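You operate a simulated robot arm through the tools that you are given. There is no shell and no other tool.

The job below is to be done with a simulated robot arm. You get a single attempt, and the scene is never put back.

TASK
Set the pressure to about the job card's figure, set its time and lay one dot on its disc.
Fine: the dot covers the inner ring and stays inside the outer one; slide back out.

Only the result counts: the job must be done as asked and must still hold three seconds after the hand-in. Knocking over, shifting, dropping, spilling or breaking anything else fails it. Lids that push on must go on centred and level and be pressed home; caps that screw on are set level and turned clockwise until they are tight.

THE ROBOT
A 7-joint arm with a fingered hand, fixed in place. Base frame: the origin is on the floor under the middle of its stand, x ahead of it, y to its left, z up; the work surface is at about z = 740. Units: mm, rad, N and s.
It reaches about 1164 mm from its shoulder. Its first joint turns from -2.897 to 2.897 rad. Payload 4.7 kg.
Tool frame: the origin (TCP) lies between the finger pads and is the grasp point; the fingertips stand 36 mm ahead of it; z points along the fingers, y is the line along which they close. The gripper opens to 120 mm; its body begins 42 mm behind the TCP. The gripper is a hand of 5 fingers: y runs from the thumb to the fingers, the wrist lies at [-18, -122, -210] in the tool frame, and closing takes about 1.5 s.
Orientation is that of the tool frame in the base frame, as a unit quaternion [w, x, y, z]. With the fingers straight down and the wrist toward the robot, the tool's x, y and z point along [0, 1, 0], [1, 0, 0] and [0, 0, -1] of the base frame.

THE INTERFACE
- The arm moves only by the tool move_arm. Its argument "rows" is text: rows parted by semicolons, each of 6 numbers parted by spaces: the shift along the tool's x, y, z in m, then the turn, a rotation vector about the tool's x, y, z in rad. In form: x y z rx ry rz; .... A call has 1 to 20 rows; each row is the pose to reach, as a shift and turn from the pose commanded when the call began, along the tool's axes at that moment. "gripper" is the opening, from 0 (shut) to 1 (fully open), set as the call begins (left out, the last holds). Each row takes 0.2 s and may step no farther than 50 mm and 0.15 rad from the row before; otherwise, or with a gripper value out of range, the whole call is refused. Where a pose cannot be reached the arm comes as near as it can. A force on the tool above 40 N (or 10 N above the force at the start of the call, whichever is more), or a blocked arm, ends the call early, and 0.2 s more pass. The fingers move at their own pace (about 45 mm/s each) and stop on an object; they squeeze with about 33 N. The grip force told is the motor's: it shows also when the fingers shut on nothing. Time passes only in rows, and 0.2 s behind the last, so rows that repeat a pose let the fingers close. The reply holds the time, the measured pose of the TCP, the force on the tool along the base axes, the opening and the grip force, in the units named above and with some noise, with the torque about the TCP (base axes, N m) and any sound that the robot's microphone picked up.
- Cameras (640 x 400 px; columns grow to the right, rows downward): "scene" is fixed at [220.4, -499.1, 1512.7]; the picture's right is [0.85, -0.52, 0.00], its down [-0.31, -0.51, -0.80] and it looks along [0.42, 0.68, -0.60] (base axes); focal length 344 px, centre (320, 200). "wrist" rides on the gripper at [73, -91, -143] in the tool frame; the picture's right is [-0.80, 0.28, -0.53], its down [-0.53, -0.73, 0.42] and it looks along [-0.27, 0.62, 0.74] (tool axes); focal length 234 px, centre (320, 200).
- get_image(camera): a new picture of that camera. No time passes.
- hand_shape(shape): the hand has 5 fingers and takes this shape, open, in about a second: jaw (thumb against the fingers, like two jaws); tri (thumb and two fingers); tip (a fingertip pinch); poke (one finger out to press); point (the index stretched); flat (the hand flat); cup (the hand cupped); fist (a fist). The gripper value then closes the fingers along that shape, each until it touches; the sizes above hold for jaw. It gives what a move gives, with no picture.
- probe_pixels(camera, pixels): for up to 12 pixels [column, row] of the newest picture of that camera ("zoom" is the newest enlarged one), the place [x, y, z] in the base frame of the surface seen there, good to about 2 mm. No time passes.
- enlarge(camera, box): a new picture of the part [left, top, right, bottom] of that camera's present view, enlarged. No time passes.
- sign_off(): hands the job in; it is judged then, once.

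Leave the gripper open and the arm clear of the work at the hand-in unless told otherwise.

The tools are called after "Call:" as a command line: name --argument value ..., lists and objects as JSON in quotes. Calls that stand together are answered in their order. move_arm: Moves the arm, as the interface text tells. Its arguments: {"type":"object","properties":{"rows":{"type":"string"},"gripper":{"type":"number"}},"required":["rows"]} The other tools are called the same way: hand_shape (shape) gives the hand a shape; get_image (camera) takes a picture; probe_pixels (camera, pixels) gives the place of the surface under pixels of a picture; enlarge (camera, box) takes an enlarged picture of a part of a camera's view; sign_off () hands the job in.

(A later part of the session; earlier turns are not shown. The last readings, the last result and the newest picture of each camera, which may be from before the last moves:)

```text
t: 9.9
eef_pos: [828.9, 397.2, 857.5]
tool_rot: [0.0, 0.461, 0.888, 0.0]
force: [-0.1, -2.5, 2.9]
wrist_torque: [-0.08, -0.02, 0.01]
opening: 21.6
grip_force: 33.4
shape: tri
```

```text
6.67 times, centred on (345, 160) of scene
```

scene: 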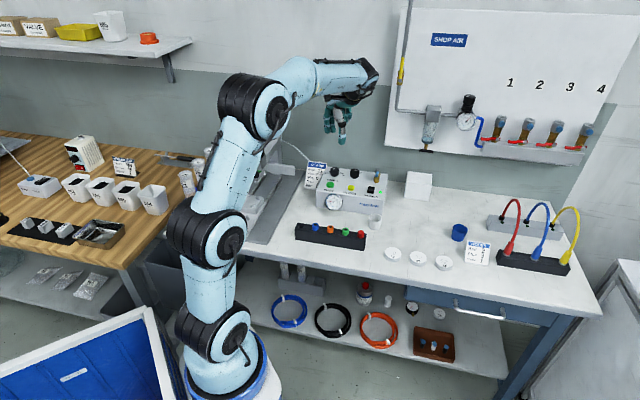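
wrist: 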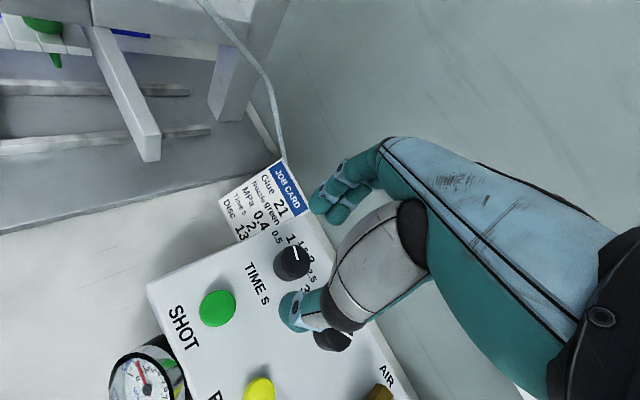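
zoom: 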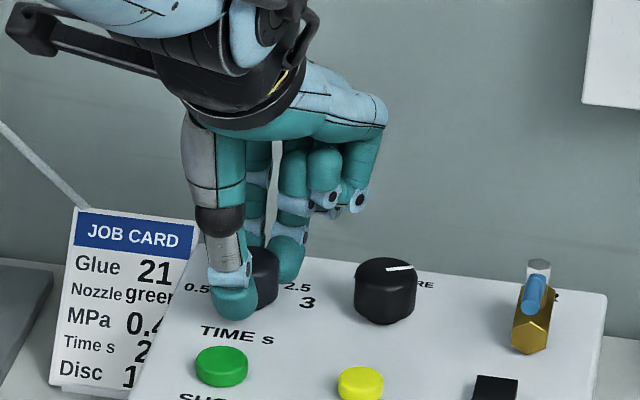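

The knob turns with the hand (pointer fixed in the wrist view). Turn another 0.785 rad to reach "2".

Call:
move_arm --rows "0 0 0 0 0 0.13; 0 0 0 0 0 0.26; 0 0 0 0 0 0.39; 0 0 0 0 0 0.52; 0 0 0 0 0 0.65; 0 0 0 0 0 0.785; 0 0 0 0 0 0.785"

Call:
enlarge --camera "wrist" --box '[200, 150, 400, 360]'

Call:
enlarge --camera "scene" --box '[305, 130, 385, 190]'

```text
t: 11.5
eef_pos: [827.7, 397.4, 858.8]
tool_rot: [-0.001, 0.765, 0.644, 0.001]
force: [3.0, 0.6, 2.8]
wrist_torque: [-0.04, -0.12, -0.04]
opening: 21.5
grip_force: 33.6
shape: tri
```

```text
1.90 times, centred on (300, 255) of wrist
```

zoom: 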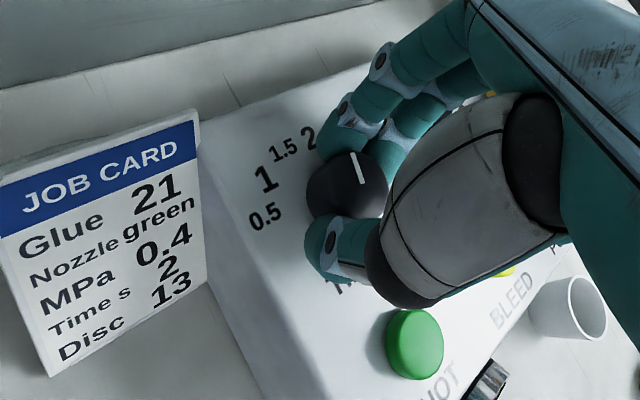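

```text
6.67 times, centred on (345, 160) of scene
```

zoom: 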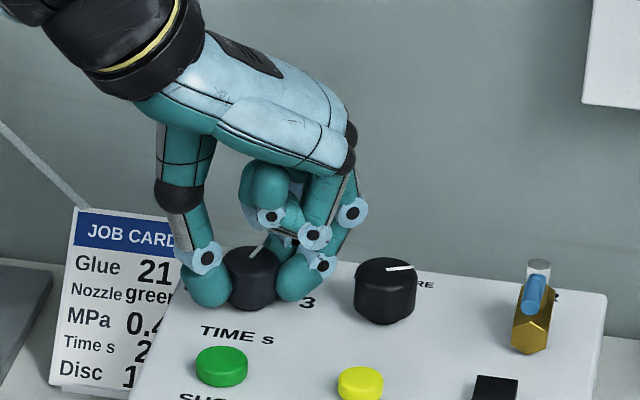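

Open the fingers modestly (0.5) and then rise 120 mm to check the dial.

Call:
move_arm --rows "0 0 0 0 0 0; 0 0 0 0 0 0; 0 0 0 0 0 0; 0 0 0 0 0 0" --gripper 0.5

Call:
move_arm --rows "0 0 -0.03 0 0 0; 0 0 -0.07 0 0 0; 0 0 -0.11 0 0 0; 0 0 -0.12 0 0 0"

Call:
enlarge --camera "scene" --box '[322, 160, 366, 187]'

Call:
get_image --camera "wrist"

```text
t: 12.5
eef_pos: [827.9, 398.6, 858.9]
tool_rot: [0.0, 0.765, 0.644, 0.0]
force: [0.5, 0.5, 0.1]
wrist_torque: [0.0, 0.01, 0.0]
opening: 59.9
grip_force: 0.0
shape: tri
```

```text
t: 13.5
eef_pos: [827.6, 397.1, 978.4]
tool_rot: [0.0, 0.765, 0.644, 0.0]
force: [-0.1, 0.2, 0.1]
wrist_torque: [-0.02, 0.0, -0.01]
opening: 59.8
grip_force: 0.1
shape: tri
```

```text
14.55 times, centred on (344, 174) of scene
```

zoom: 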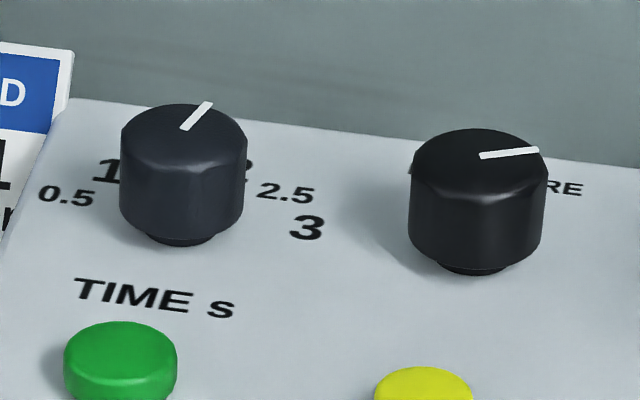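

```text
taken
```

wrist: 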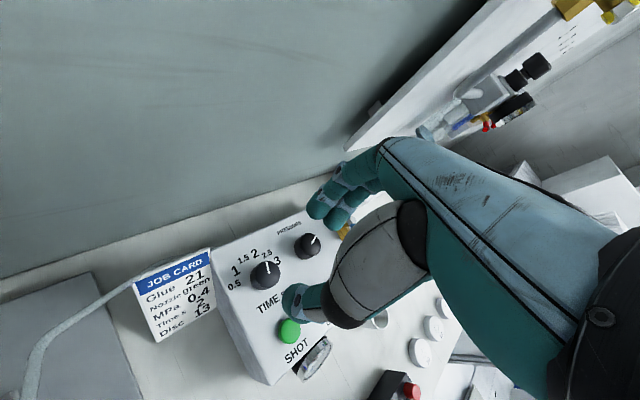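

Call:
enlarge --camera "wrist" --box '[220, 225, 330, 295]'

Call:
probe_pixels --camera "zoom" --pixels '[[265, 255], [272, 235], [195, 155], [500, 118], [540, 88], [505, 130], [490, 115]]'

```text
5.71 times, centred on (275, 260) of wrist
```

zoom: 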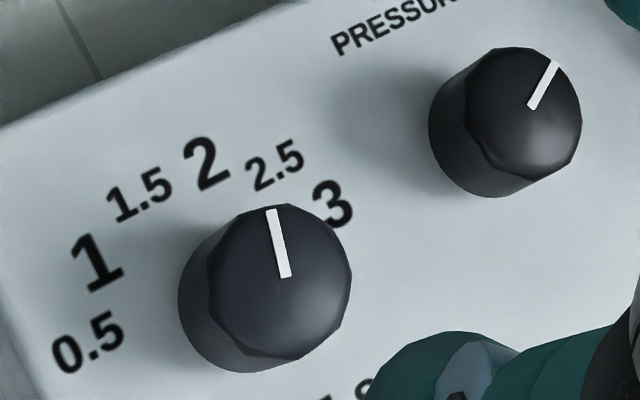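

```text
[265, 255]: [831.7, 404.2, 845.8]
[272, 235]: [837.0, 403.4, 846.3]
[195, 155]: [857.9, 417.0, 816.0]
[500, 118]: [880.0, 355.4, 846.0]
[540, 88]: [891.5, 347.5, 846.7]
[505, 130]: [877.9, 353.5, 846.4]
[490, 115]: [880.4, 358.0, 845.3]
```

Call:
probe_pixels --camera "zoom" --pixels '[[286, 275], [272, 214], [280, 245], [206, 162], [534, 105], [555, 67], [524, 112], [275, 160], [118, 200], [97, 262], [335, 205]]'

```text
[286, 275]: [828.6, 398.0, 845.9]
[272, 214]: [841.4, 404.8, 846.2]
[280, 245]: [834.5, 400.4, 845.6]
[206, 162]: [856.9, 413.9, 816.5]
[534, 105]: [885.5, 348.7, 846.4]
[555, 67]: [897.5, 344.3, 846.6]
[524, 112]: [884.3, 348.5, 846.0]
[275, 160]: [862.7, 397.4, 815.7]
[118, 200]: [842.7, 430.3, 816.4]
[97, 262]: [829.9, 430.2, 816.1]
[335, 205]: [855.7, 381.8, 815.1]
```

Time pointer is at 28°, label "2" at 29°: time is set. Pressure knob centre ≈ (884.8, 348.5). Check the AIR valve's height, then move above the pressure knob, rotating the hand back by −1.37 rad.

Call:
enlarge --camera "scene" --box '[360, 160, 392, 184]'

Call:
probe_pixels --camera "zoom" --pixels '[[348, 160], [345, 190], [325, 265], [330, 310], [325, 350], [365, 240], [370, 215]]'

Call:
move_arm --rows "-0.0039 0.0063 0 0 0 -0.137; -0.0079 0.0127 0 0 0 -0.274; -0.0118 0.019 0 0 0 -0.411; -0.0157 0.0254 0 0 0 -0.548; -0.0197 0.0317 0 0 0 -0.685; -0.0236 0.038 0 0 0 -0.822; -0.0275 0.0444 0 0 0 -0.959; -0.0314 0.0507 0 0 0 -1.096; -0.0354 0.0571 0 0 0 -1.233; -0.0393 0.0634 0 0 0 -1.37; -0.0393 0.0634 0 0 0 -1.37"

Call:
get_image --camera "wrist"

```text
16.00 times, centred on (376, 172) of scene
```

zoom: 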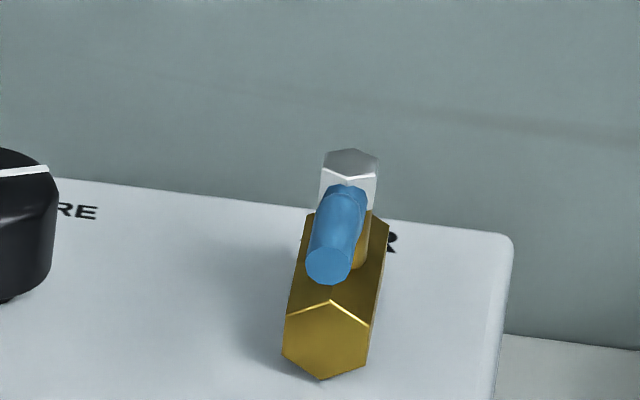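

```text
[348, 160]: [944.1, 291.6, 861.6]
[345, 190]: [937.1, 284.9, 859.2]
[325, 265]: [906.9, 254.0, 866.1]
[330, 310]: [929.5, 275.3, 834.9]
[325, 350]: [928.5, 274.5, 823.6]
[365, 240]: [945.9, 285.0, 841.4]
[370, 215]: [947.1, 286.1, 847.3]
```

```text
t: 15.9
eef_pos: [884.1, 347.6, 979.2]
tool_rot: [0.0, 0.185, 0.983, 0.0]
force: [-1.2, -0.1, 0.2]
wrist_torque: [0.04, 0.03, -0.01]
opening: 59.8
grip_force: 0.1
shape: tri
```

```text
taken
```

wrist: 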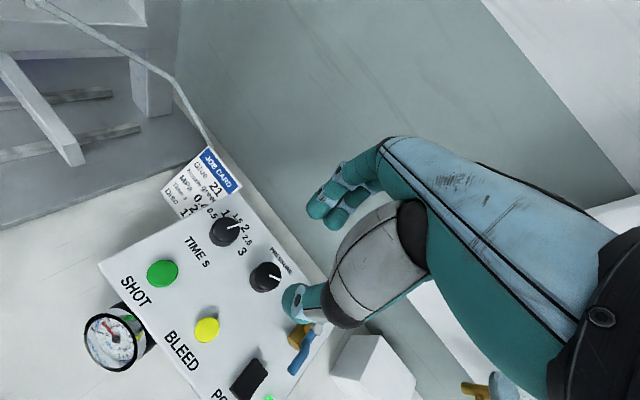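

The AIR valve lever is in line with its body (open), top at z≈866 and about 80 mm from the pressure knob. Lower 85 mm first and check.

Call:
move_arm --rows "0 0 0.04 0 0 0; 0 0 0.075 0 0 0; 0 0 0.085 0 0 0; 0 0 0.085 0 0 0"

Call:
enlarge --camera "scene" --box '[315, 120, 405, 190]'

Call:
enlarge --camera "wrist" --box '[200, 150, 400, 380]'

```text
t: 16.9
eef_pos: [884.3, 348.8, 893.9]
tool_rot: [0.0, 0.185, 0.983, 0.0]
force: [-1.2, -0.4, -0.4]
wrist_torque: [-0.01, 0.01, 0.0]
opening: 59.6
grip_force: 0.1
shape: tri
```

```text
5.71 times, centred on (360, 155) of scene
```

zoom: 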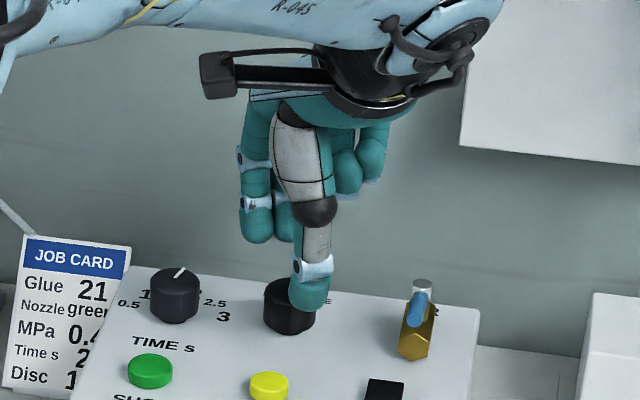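

```text
1.74 times, centred on (300, 265) of wrist
```

zoom: 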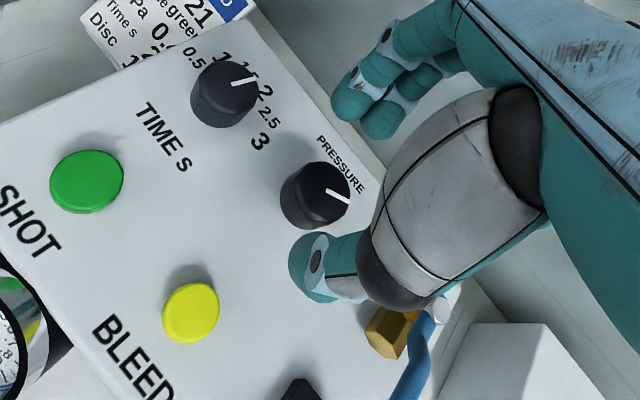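

Clear. Lower the remaining 35 mm and close on the pressure knob.

Call:
move_arm --rows "0 0 0.02 0 0 0; 0 0 0.035 0 0 0; 0 0 0.035 0 0 0"

Call:
move_arm --rows "0 0 0 0 0 0; 0 0 0 0 0 0; 0 0 0 0 0 0; 0 0 0 0 0 0; 0 0 0 0 0 0; 0 0 0 0 0 0" --gripper 0.15

Call:
enlarge --camera "wrist" --box '[200, 150, 400, 380]'

Call:
enlarge --camera "scene" --box '[318, 188, 350, 212]'

```text
t: 17.7
eef_pos: [882.9, 350.0, 859.8]
tool_rot: [0.0, 0.184, 0.983, 0.0]
force: [1.3, -1.3, -0.3]
wrist_torque: [0.0, 0.0, -0.02]
opening: 60.0
grip_force: 0.0
shape: tri
```

```text
t: 19.1
eef_pos: [882.9, 349.8, 859.2]
tool_rot: [0.0, 0.183, 0.983, 0.0]
force: [-4.4, -1.6, -2.4]
wrist_torque: [-0.08, 0.08, 0.02]
opening: 23.3
grip_force: 32.6
shape: tri
```

```text
1.74 times, centred on (300, 265) of wrist
```

zoom: 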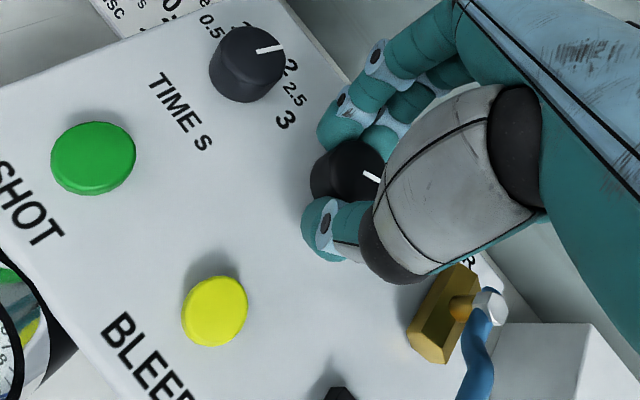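

```text
16.00 times, centred on (334, 200) of scene
```

zoom: 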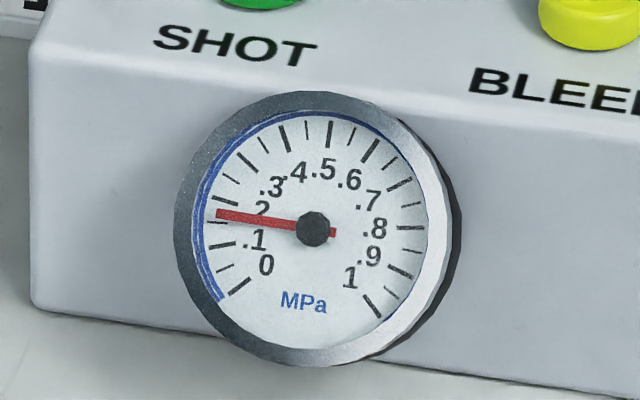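

Gripped on the pressure knob; gauge still ≈0.17–0.18 MPa. Turn clockwise 0.4 rad and read the gauge.

Call:
move_arm --rows "0 0 0 0 0 0.1; 0 0 0 0 0 0.2; 0 0 0 0 0 0.3; 0 0 0 0 0 0.4; 0 0 0 0 0 0.4"

Call:
enlarge --camera "scene" --box '[318, 188, 350, 212]'

Call:
enlarge --camera "wrist" --box '[200, 150, 400, 380]'

```text
t: 20.3
eef_pos: [883.7, 349.5, 858.5]
tool_rot: [0.0, 0.376, 0.927, 0.001]
force: [-6.6, 4.1, -1.9]
wrist_torque: [0.09, 0.16, 0.03]
opening: 23.2
grip_force: 33.2
shape: tri
```

```text
16.00 times, centred on (334, 200) of scene
```

zoom: 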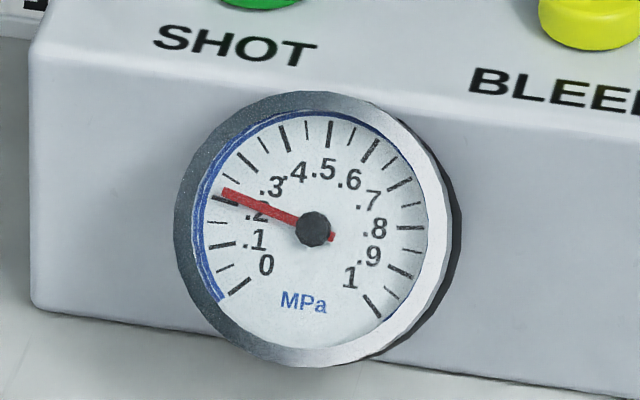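

```text
1.74 times, centred on (300, 265) of wrist
```

zoom: 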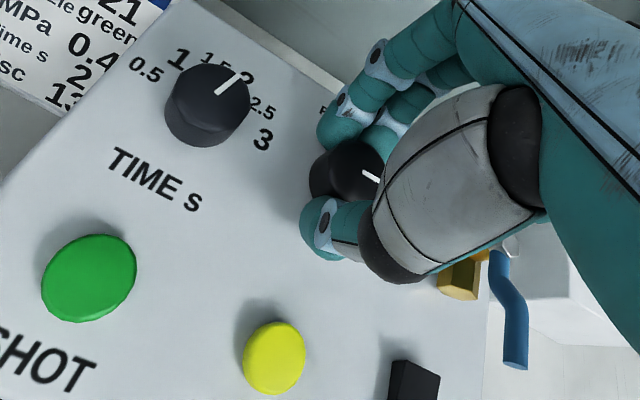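

Needle rose from ≈0.173 to ≈0.223 for 0.4 rad (~0.125 MPa/rad). Turn another 0.9 rad and read again.

Call:
move_arm --rows "0 0 0 0 0 0.1; 0 0 0 0 0 0.2; 0 0 0 0 0 0.3; 0 0 0 0 0 0.4; 0 0 0 0 0 0.5; 0 0 0 0 0 0.6; 0 0 0 0 0 0.7; 0 0 0 0 0 0.8; 0 0 0 0 0 0.9; 0 0 0 0 0 0.9; 0 0 0 0 0 0.9"

Call:
enlarge --camera "scene" --box '[318, 188, 350, 212]'

Call:
enlarge --camera "scene" --box '[315, 120, 405, 190]'

```text
t: 22.7
eef_pos: [883.4, 348.8, 857.3]
tool_rot: [0.0, 0.742, 0.671, -0.001]
force: [7.2, 10.7, 2.8]
wrist_torque: [0.29, -0.33, -0.01]
opening: 23.2
grip_force: 33.3
shape: tri
```

```text
16.00 times, centred on (334, 200) of scene
```

zoom: 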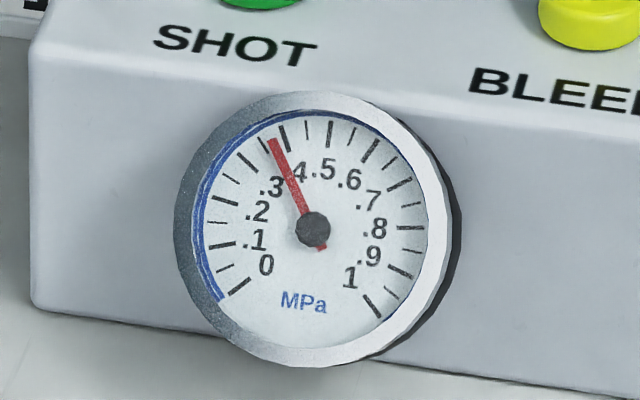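

```text
5.71 times, centred on (360, 155) of scene
```

zoom: 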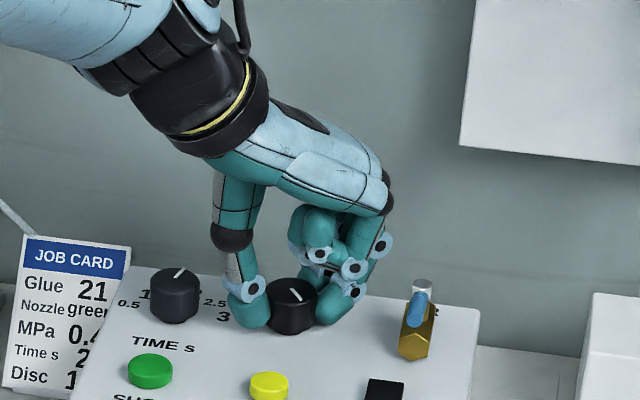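

Needle is at about 0.374. Turn about 0.15 rad more, wait and re-read.

Call:
move_arm --rows "0 0 0 0 0 0.08; 0 0 0 0 0 0.15; 0 0 0 0 0 0.15; 0 0 0 0 0 0.15; 0 0 0 0 0 0.15"

Call:
enlarge --camera "scene" --box '[322, 190, 346, 210]'

```text
t: 23.9
eef_pos: [885.7, 348.6, 858.0]
tool_rot: [0.0, 0.79, 0.613, 0.001]
force: [5.0, 10.0, 5.3]
wrist_torque: [0.21, -0.21, 0.06]
opening: 23.2
grip_force: 32.9
shape: tri
```

```text
16.00 times, centred on (334, 200) of scene
```

zoom: 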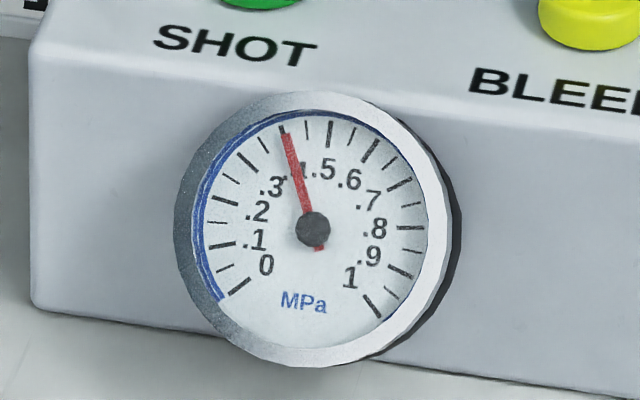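

The needle is on the 0.4 mark. Release gently (0.4 opening) and rise, then recheck gauge and both pointers.

Call:
move_arm --rows "0 0 0 0 0 0; 0 0 0 0 0 0; 0 0 0 0 0 0; 0 0 0 0 0 0" --gripper 0.4

Call:
move_arm --rows "0 0 -0.03 0 0 0; 0 0 -0.07 0 0 0; 0 0 -0.11 0 0 0; 0 0 -0.15 0 0 0; 0 0 -0.15 0 0 0"

Call:
enlarge --camera "scene" --box '[318, 188, 350, 212]'

Call:
enlarge --camera "scene" --box '[300, 150, 400, 215]'

```text
t: 24.9
eef_pos: [884.3, 349.0, 857.9]
tool_rot: [0.0, 0.79, 0.614, 0.001]
force: [-0.4, 0.3, 0.2]
wrist_torque: [0.02, -0.03, 0.02]
opening: 47.7
grip_force: 0.1
shape: tri
```

```text
t: 26.1
eef_pos: [885.1, 348.1, 1009.1]
tool_rot: [-0.001, 0.789, 0.614, 0.0]
force: [0.3, 0.4, -0.3]
wrist_torque: [0.02, 0.02, 0.0]
opening: 47.9
grip_force: 0.1
shape: tri
```

```text
16.00 times, centred on (334, 200) of scene
```

zoom: 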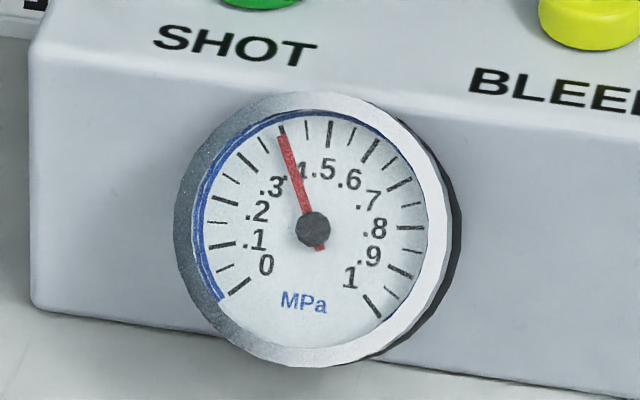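

```text
6.15 times, centred on (350, 182) of scene
```

zoom: 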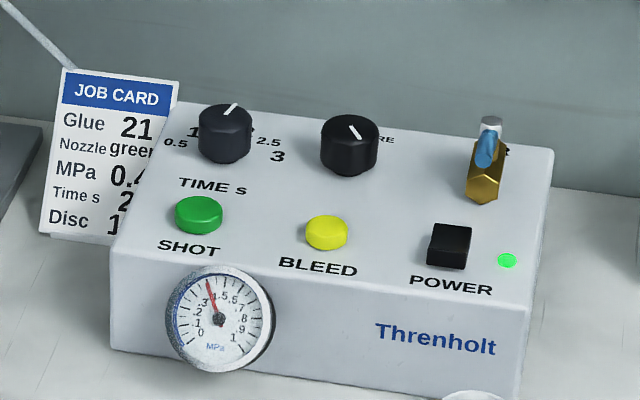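

Pressure reads ≈0.395–0.4 MPa and time points at 2. Now the disc: zoom on disc 13 again and probe edges and neighbours' centres.

Call:
enlarge --camera "scene" --box '[404, 250, 434, 275]'

Call:
probe_pixels --camera "zoom" --pixels '[[309, 112], [183, 95], [440, 135], [265, 24], [345, 207], [288, 111], [332, 113], [262, 108], [357, 120]]'

Call:
enlarge --camera "scene" --box '[380, 240, 460, 280]'

Call:
probe_pixels --camera "zoom" --pixels '[[105, 141], [307, 176], [514, 211]]'

```text
16.00 times, centred on (419, 262) of scene
```

zoom: 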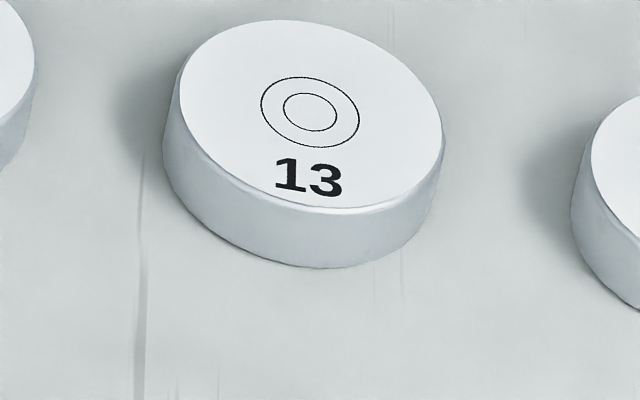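

```text
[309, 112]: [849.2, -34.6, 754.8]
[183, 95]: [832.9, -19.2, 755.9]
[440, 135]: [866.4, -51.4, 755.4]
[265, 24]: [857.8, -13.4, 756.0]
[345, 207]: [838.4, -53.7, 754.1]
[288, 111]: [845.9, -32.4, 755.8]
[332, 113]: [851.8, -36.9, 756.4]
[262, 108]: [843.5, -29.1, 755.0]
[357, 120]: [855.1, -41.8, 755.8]
```

```text
8.00 times, centred on (420, 260) of scene
```

zoom: 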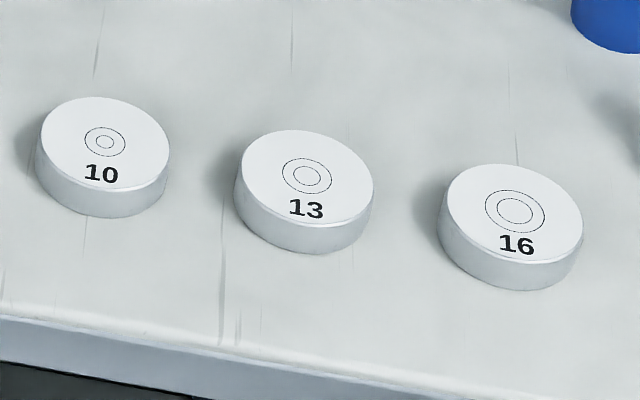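

```text
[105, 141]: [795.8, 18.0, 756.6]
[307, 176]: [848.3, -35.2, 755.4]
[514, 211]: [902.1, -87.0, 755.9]
```

Disc 13 centre ≈ (849, −34.7), row direction −45°, spacing 75 mm. I'll move above it at z≈900 with the closing axis across the row (hand rz = −0.785).

Call:
move_arm --rows "-0.038 0.006 0 0 0 -0.1035; -0.076 0.012 0 0 0 -0.207; -0.114 0.018 0 0 0 -0.3105; -0.152 0.024 0 0 0 -0.414; -0.19 0.03 0 0 0 -0.5175; -0.228 0.036 0 0 0 -0.621; -0.266 0.042 0 0 0 -0.7245; -0.304 0.048 0.01 0 0 -0.828; -0.342 0.054 0.03 0 0 -0.9315; -0.38 0.06 0.05 0 0 -1.035; -0.38 0.06 0.09 0 0 -1.035; -0.38 0.06 0.108 0 0 -1.035; -0.38 0.06 0.108 0 0 -1.035" --gripper 0.65

Call:
get_image --camera "wrist"

Call:
enlarge --camera "scene" --box '[370, 170, 480, 290]'

```text
t: 28.9
eef_pos: [846.7, -34.0, 901.1]
tool_rot: [0.0, 0.383, 0.924, 0.0]
force: [0.6, -0.6, 0.1]
wrist_torque: [-0.01, -0.01, 0.0]
opening: 78.0
grip_force: 0.1
shape: tri
```

```text
taken
```

wrist: 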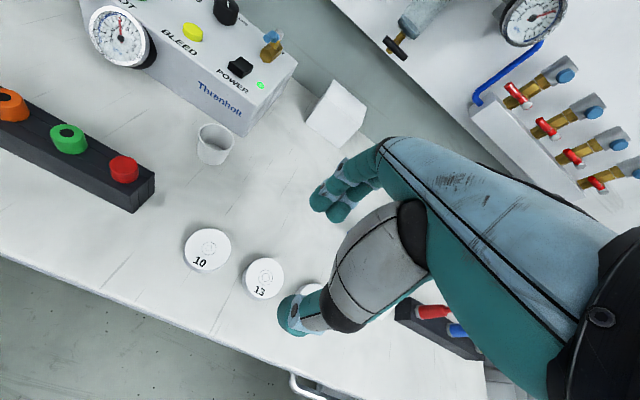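

```text
3.33 times, centred on (425, 230) of scene
```

zoom: 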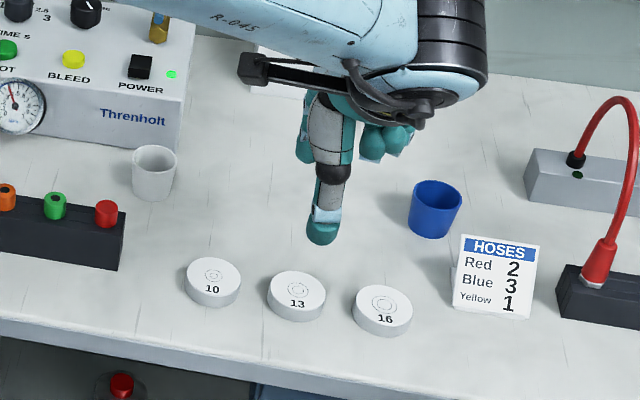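

Refine disc 13's centre from the wrist view near (265, 278).

Call:
enlarge --camera "wrist" --box '[240, 253, 290, 303]'

Call:
probe_pixels --camera "zoom" --pixels '[[320, 190], [330, 195], [315, 200]]'

```text
8.00 times, centred on (265, 278) of wrist
```

zoom: 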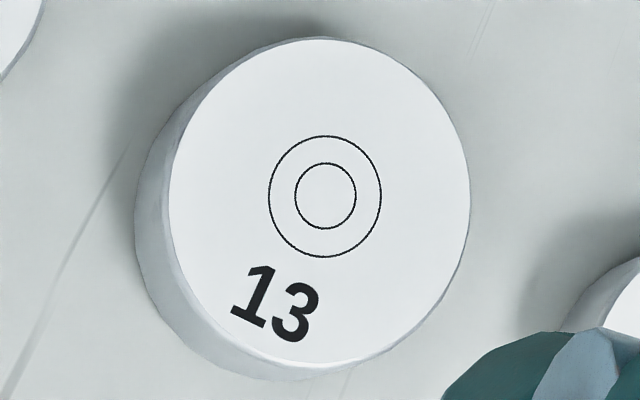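

```text
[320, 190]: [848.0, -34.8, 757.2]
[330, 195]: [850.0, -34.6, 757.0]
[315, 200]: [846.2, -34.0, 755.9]
```

Call:
probe_pixels --camera "zoom" --pixels '[[172, 200], [466, 190], [325, 42], [305, 362], [325, 196], [270, 196], [380, 196], [325, 138], [325, 255], [297, 196], [355, 196], [220, 90]]'

```text
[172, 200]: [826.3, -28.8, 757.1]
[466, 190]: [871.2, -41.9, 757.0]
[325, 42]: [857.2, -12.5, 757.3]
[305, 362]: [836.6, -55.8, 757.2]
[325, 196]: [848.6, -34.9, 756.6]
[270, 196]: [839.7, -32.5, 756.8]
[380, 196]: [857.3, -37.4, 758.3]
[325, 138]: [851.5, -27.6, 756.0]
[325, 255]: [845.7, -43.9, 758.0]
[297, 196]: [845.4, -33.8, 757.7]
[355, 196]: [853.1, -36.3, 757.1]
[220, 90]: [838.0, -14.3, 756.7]
```

Disc 13: centre ≈ (848.4, −34.8), ~48 mm diameter, top z≈756.5. Lower 120 mm so the fingertips sit just above the bench around the disc (two stages).

Call:
move_arm --rows "0 0 0.04 0 0 0; 0 0 0.08 0 0 0; 0 0 0.10 0 0 0; 0 0 0.11 0 0 0; 0 0 0.12 0 0 0; 0 0 0.12 0 0 0"

Call:
enlarge --camera "scene" --box '[385, 215, 455, 285]'

Call:
enlarge --camera "wrist" --box '[230, 150, 390, 350]'

```text
t: 30.3
eef_pos: [847.8, -31.4, 780.3]
tool_rot: [0.0, 0.383, 0.924, 0.0]
force: [-0.3, 0.0, 0.0]
wrist_torque: [0.07, -0.02, 0.0]
opening: 77.4
grip_force: 0.1
shape: tri
```

```text
5.71 times, centred on (420, 250) of scene
```

zoom: 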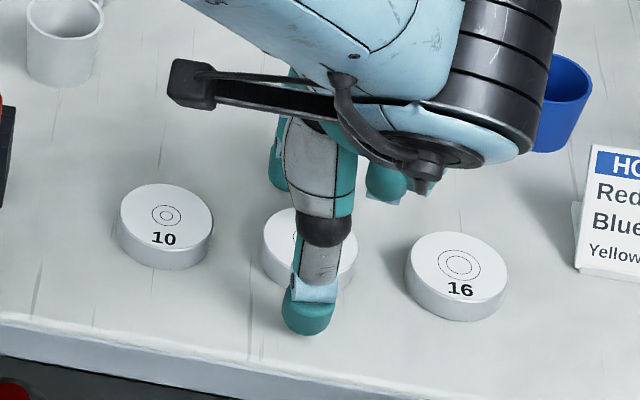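

```text
2.00 times, centred on (310, 250) of wrist
```

zoom: 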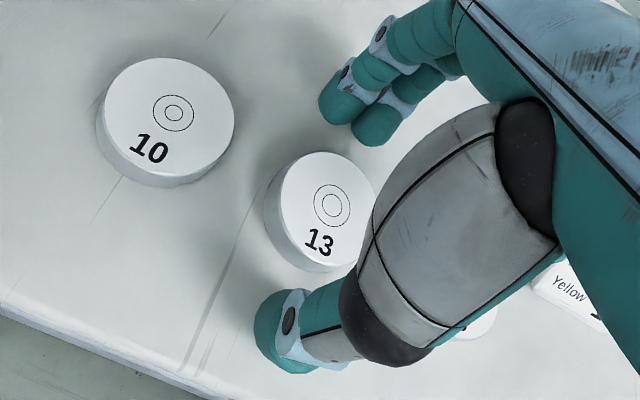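

Disc is centred between the thumb and the two fingers. Close on it.

Call:
move_arm --rows "0 0 0 0 0 0; 0 0 0 0 0 0; 0 0 0 0 0 0; 0 0 0 0 0 0; 0 0 0 0 0 0; 0 0 0 0 0 0" --gripper 0.2

Call:
enlarge --camera "wrist" --box '[230, 150, 390, 350]'

Call:
enlarge --camera "scene" --box '[385, 215, 455, 285]'

```text
t: 31.7
eef_pos: [848.5, -33.3, 781.0]
tool_rot: [0.0, 0.383, 0.924, 0.0]
force: [0.5, 0.4, -0.1]
wrist_torque: [-0.01, -0.02, 0.01]
opening: 41.2
grip_force: 32.6
shape: tri
```

```text
2.00 times, centred on (310, 250) of wrist
```

zoom: 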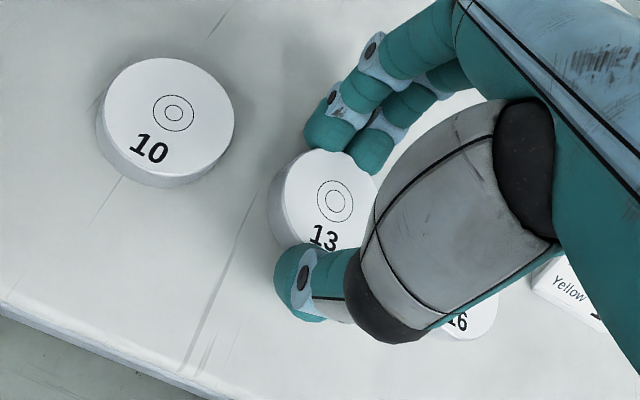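

```text
5.71 times, centred on (420, 250) of scene
```

zoom: 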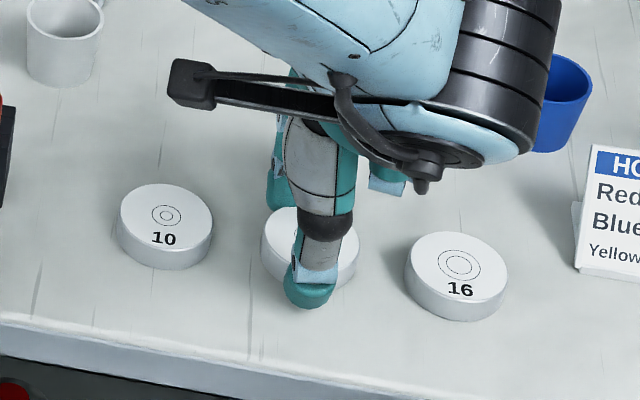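

Grip 32.6 N with opening 41 mm. Lift 30 mm slowly and check that the disc comes along level.

Call:
move_arm --rows "0 0 -0.005 0 0 0; 0 0 -0.015 0 0 0; 0 0 -0.03 0 0 0; 0 0 -0.03 0 0 0"

Call:
enlarge --camera "wrist" --box '[230, 150, 390, 350]'

Call:
enlarge --camera "scene" --box '[385, 215, 455, 285]'

```text
t: 32.7
eef_pos: [848.2, -32.2, 810.2]
tool_rot: [0.0, 0.383, 0.924, 0.0]
force: [-0.2, 0.2, -0.5]
wrist_torque: [-0.01, -0.02, -0.01]
opening: 41.7
grip_force: 33.0
shape: tri
```

```text
2.00 times, centred on (310, 250) of wrist
```

zoom: 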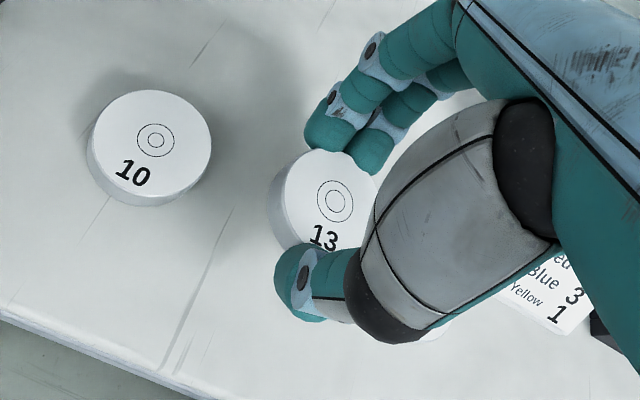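

```text
5.71 times, centred on (420, 250) of scene
```

zoom: 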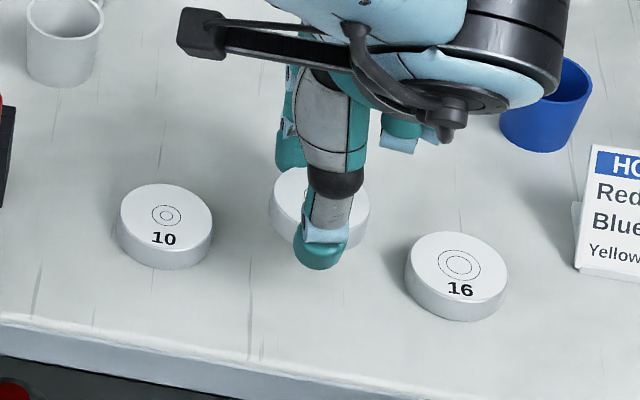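

The disc lifted level. Probe its ring centre and edges to know its offset from the TCP and its height.

Call:
enlarge --camera "wrist" --box '[290, 215, 340, 265]'

Call:
probe_pixels --camera "zoom" --pixels '[[360, 200], [340, 190], [380, 220], [250, 150], [200, 250]]'

```text
8.00 times, centred on (315, 240) of wrist
```

zoom: 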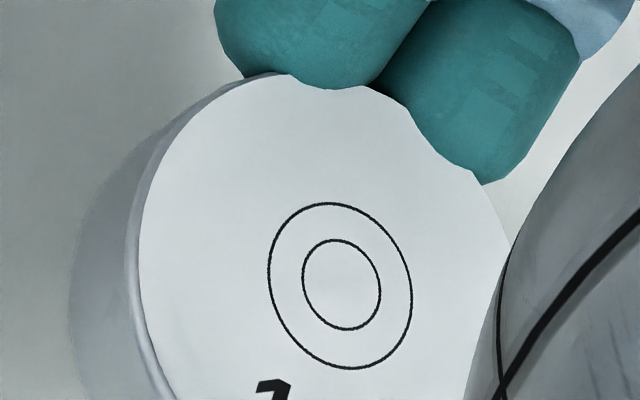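

```text
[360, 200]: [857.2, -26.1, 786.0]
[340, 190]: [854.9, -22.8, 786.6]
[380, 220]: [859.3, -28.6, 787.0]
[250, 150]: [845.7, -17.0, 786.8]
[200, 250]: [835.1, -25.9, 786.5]
```

Call:
probe_pixels --camera "zoom" --pixels '[[341, 285], [270, 275], [411, 295], [328, 204], [350, 367], [160, 240], [480, 380], [300, 385], [145, 280]]'

```text
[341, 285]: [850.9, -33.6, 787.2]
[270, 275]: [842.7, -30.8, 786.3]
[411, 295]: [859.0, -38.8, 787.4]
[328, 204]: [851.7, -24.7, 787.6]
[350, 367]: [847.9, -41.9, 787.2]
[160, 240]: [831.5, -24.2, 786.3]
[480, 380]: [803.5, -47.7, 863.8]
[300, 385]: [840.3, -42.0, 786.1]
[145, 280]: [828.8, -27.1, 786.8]
```

Disc top is 23.5 mm below the TCP, centre within ~1.5 mm of the TCP. Before carrying it over, I need the gun's envelope: zoom the gun in the scene view and probe its handle, cap and block.

Call:
enlarge --camera "scene" --box '[220, 70, 310, 190]'

Call:
get_image --camera "scene"

```text
3.33 times, centred on (265, 130) of scene
```

zoom: 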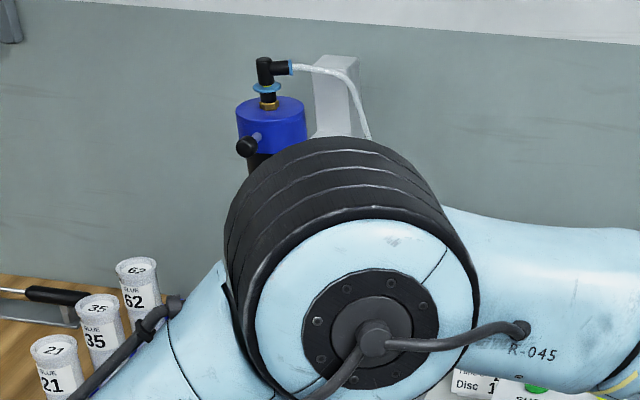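

```text
taken
```

scene: 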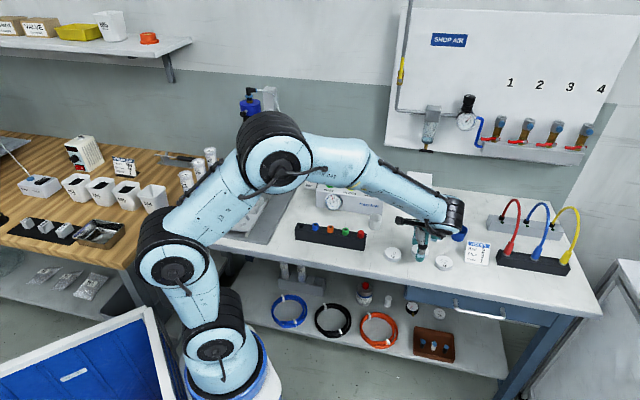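

Call:
probe_pixels --camera "scene" --pixels '[[242.7, 114.5], [246, 106], [257, 100], [240.5, 100], [249, 87], [252, 112], [212, 150], [200, 162], [186, 172]]'

```text
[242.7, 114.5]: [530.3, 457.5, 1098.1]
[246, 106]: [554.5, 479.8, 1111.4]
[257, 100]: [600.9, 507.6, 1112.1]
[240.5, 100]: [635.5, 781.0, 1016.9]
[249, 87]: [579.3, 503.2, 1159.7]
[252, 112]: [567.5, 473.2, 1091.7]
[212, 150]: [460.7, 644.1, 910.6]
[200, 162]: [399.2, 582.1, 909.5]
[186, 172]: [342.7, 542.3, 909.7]
```

Gun envelope: cap handle knob at (530, 457, 1098), cartridges' tops at z≈910 behind. Plan: lift to z≈990, then carry the disc to above the high nest (502.5, 434.5) with hand turned to rz=+0.785, so the lever knob (546, 455) lies beside the hand.

Call:
move_arm --rows "0 0 -0.045 0 0 0; 0 0 -0.09 0 0 0; 0 0 -0.135 0 0 0; 0 0 -0.18 0 0 0; 0.0412 0.0062 -0.18 0 0 0.112; 0.0824 0.0124 -0.18 0 0 0.224; 0.1236 0.0186 -0.18 0 0 0.337; 0.1648 0.0248 -0.18 0 0 0.449; 0.206 0.031 -0.18 0 0 0.561; 0.2472 0.0372 -0.18 0 0 0.673; 0.2884 0.0434 -0.18 0 0 0.785; 0.3295 0.0496 -0.18 0 0 0.898; 0.3707 0.0558 -0.18 0 0 1.01; 0.4119 0.062 -0.18 0 0 1.122; 0.4531 0.0682 -0.18 0 0 1.234; 0.4943 0.0744 -0.18 0 0 1.346; 0.5355 0.0806 -0.18 0 0 1.459; 0.5767 0.0868 -0.18 0 0 1.571; 0.5767 0.0868 -0.18 0 0 1.571"

Call:
get_image --camera "scene"

Call:
get_image --camera "wrist"

```text
t: 36.7
eef_pos: [500.5, 436.7, 991.2]
tool_rot: [0.0, 0.924, 0.382, -0.001]
force: [0.3, -0.5, -1.3]
wrist_torque: [0.01, -0.01, -0.02]
opening: 41.0
grip_force: 33.1
shape: tri
```

```text
taken
```

scene: 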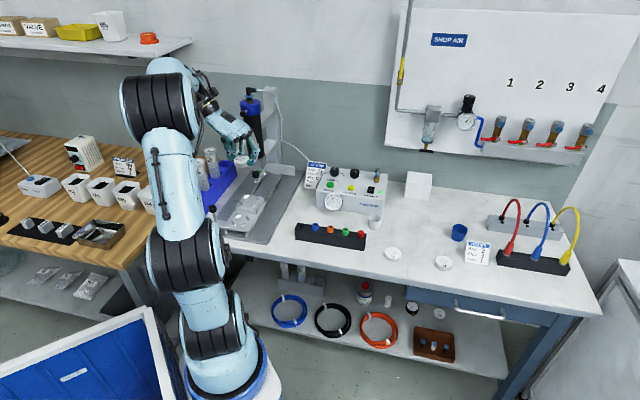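

```text
taken
```

wrist: 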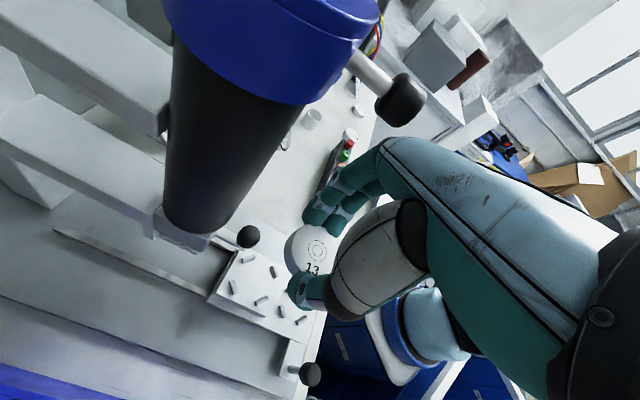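

No contact forces. Zoom to check clearance between hand, cap handle and lever, and re-probe the nest from this view.

Call:
enlarge --camera "scene" --box '[200, 80, 300, 240]'

Call:
enlarge --camera "wrist" --box '[200, 210, 350, 350]'

```text
2.50 times, centred on (250, 160) of scene
```

zoom: 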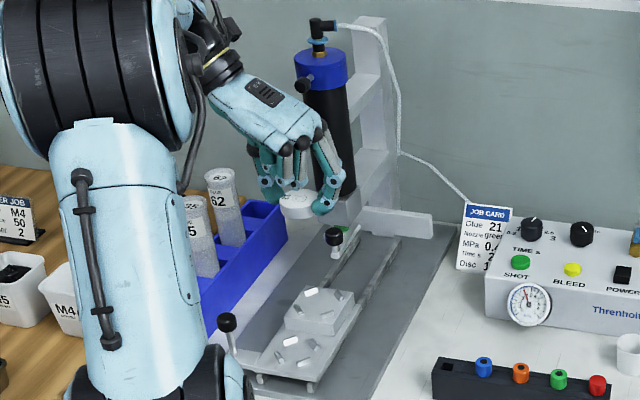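

```text
2.86 times, centred on (275, 280) of wrist
```

zoom: 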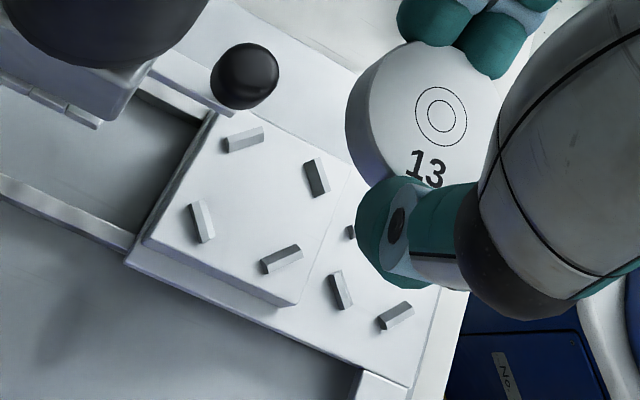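

Call:
enlarge --camera "wrist" --box '[222, 254, 286, 310]'

Call:
probe_pixels --camera "zoom" --pixels '[[320, 200], [250, 150]]'

```text
7.14 times, centred on (254, 282) of wrist
```

zoom: 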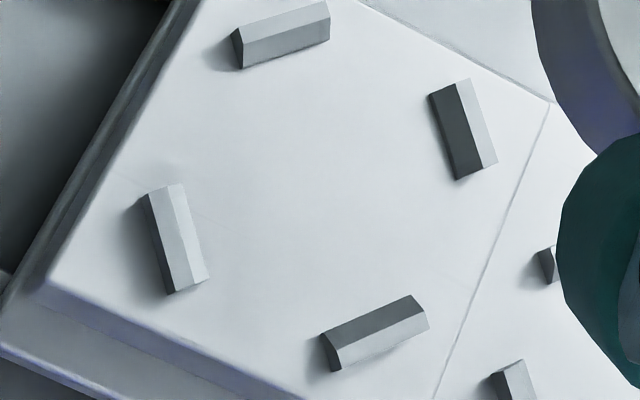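

```text
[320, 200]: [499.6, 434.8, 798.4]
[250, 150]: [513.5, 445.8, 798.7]
```

Call:
probe_pixels --camera "zoom" --pixels '[[289, 58], [440, 139], [365, 310], [198, 231], [245, 71], [333, 43], [428, 97], [455, 183], [321, 329], [410, 292], [187, 186], [209, 279]]'

```text
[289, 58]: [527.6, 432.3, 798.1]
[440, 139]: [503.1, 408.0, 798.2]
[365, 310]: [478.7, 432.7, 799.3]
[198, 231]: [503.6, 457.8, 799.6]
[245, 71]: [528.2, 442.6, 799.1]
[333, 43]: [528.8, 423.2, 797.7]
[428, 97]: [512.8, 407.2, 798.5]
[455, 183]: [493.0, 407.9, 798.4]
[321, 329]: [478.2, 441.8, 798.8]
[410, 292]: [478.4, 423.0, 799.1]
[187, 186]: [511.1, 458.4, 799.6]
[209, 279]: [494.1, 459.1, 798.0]
```

Nest centre ≈ (503.2, 433.1), surface z≈798.7. Now measure the disc's ring centre in the hand.

Call:
enlarge --camera "wrist" --box '[290, 220, 350, 270]'

Call:
probe_pixels --camera "zoom" --pixels '[[338, 240], [270, 230]]'

```text
8.00 times, centred on (320, 245) of wrist
```

zoom: 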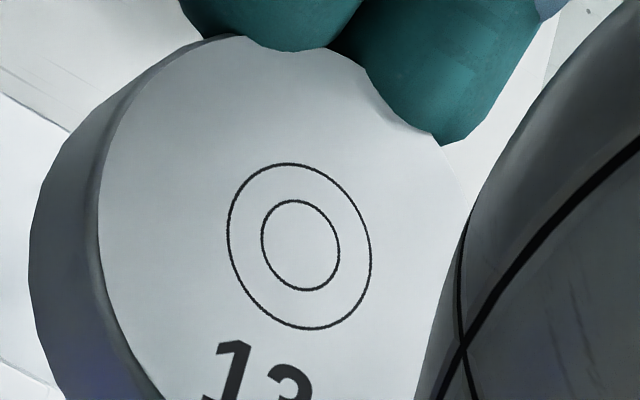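

```text
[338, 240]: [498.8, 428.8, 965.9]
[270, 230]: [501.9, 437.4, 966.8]
```

Call:
probe_pixels --camera "zoom" --pixels '[[300, 245], [229, 238], [371, 252], [288, 164], [313, 328], [120, 150], [115, 300], [260, 60], [430, 180], [340, 120], [160, 380], [380, 330]]'

```text
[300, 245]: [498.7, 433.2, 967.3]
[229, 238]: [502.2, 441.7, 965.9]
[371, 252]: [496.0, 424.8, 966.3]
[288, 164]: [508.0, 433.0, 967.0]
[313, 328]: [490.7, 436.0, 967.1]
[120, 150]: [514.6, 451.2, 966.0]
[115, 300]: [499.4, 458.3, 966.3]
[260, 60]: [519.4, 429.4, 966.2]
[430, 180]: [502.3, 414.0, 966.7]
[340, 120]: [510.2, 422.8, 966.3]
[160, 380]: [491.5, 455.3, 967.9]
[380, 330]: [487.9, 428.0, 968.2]
```

Disc is level (z≈966.5). Cross-check the disc centre from the scene camera.

Call:
enlarge --camera "scene" --box '[225, 145, 255, 170]'

Call:
move_arm --rows "0 0 0 0 0 0; 0 0 0 0 0 0"

```text
16.00 times, centred on (240, 158) of scene
```

zoom: 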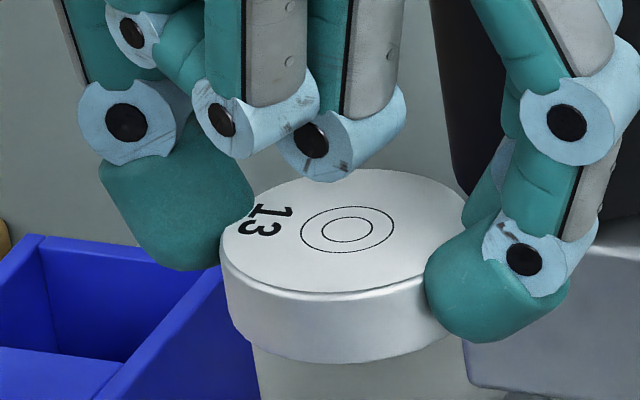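

```text
t: 37.3
eef_pos: [500.4, 435.6, 989.2]
tool_rot: [0.0, 0.924, 0.382, 0.0]
force: [0.8, 0.4, -1.0]
wrist_torque: [0.02, 0.01, 0.0]
opening: 41.0
grip_force: 32.5
shape: tri
```

Call:
probe_pixels --camera "zoom" --pixels '[[347, 230], [302, 232], [393, 228], [350, 206], [344, 253], [345, 172], [340, 290], [340, 355]]'

```text
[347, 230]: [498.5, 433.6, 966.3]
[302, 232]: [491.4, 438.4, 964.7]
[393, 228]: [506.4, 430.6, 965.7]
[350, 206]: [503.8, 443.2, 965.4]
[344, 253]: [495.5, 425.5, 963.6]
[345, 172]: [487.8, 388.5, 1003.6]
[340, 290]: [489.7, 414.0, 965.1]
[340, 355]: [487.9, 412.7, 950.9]
```

Both cameras put the disc at ≈(499.2, 434.0); nest at (503.2, 433.1). Shift (+4.0, −0.9) mm and lower 100 mm, then re-measure.

Call:
move_arm --rows "0.0022 0.0035 0.0 0 0 0; 0.0022 0.0035 0.03 0 0 0; 0.0022 0.0035 0.06 0 0 0; 0.0022 0.0035 0.085 0 0 0; 0.0022 0.0035 0.1 0 0 0; 0.0022 0.0035 0.1 0 0 0; 0.0022 0.0035 0.1 0 0 0"

Call:
enlarge --camera "scene" --box '[220, 150, 280, 220]'

Call:
get_image --camera "wrist"

```text
t: 38.9
eef_pos: [506.3, 434.6, 889.3]
tool_rot: [0.0, 0.924, 0.383, 0.0]
force: [0.3, 0.1, -0.9]
wrist_torque: [0.01, -0.01, 0.01]
opening: 41.1
grip_force: 33.4
shape: tri
```

```text
5.71 times, centred on (250, 185) of scene
```

zoom: 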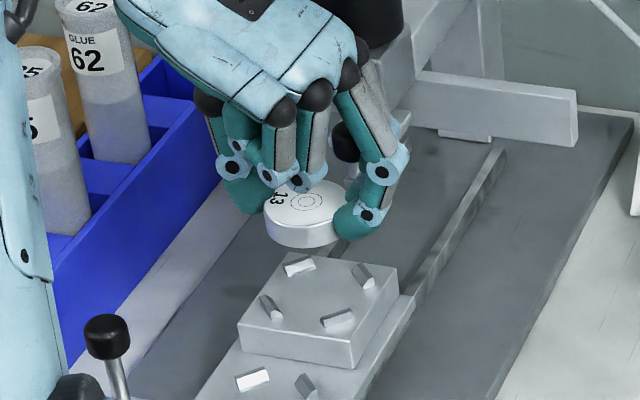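

```text
taken
```

wrist: 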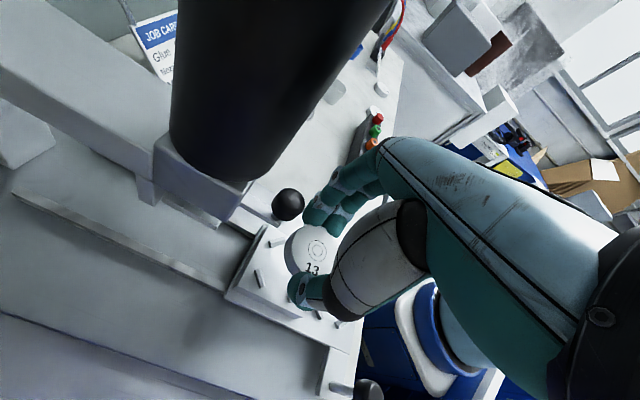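

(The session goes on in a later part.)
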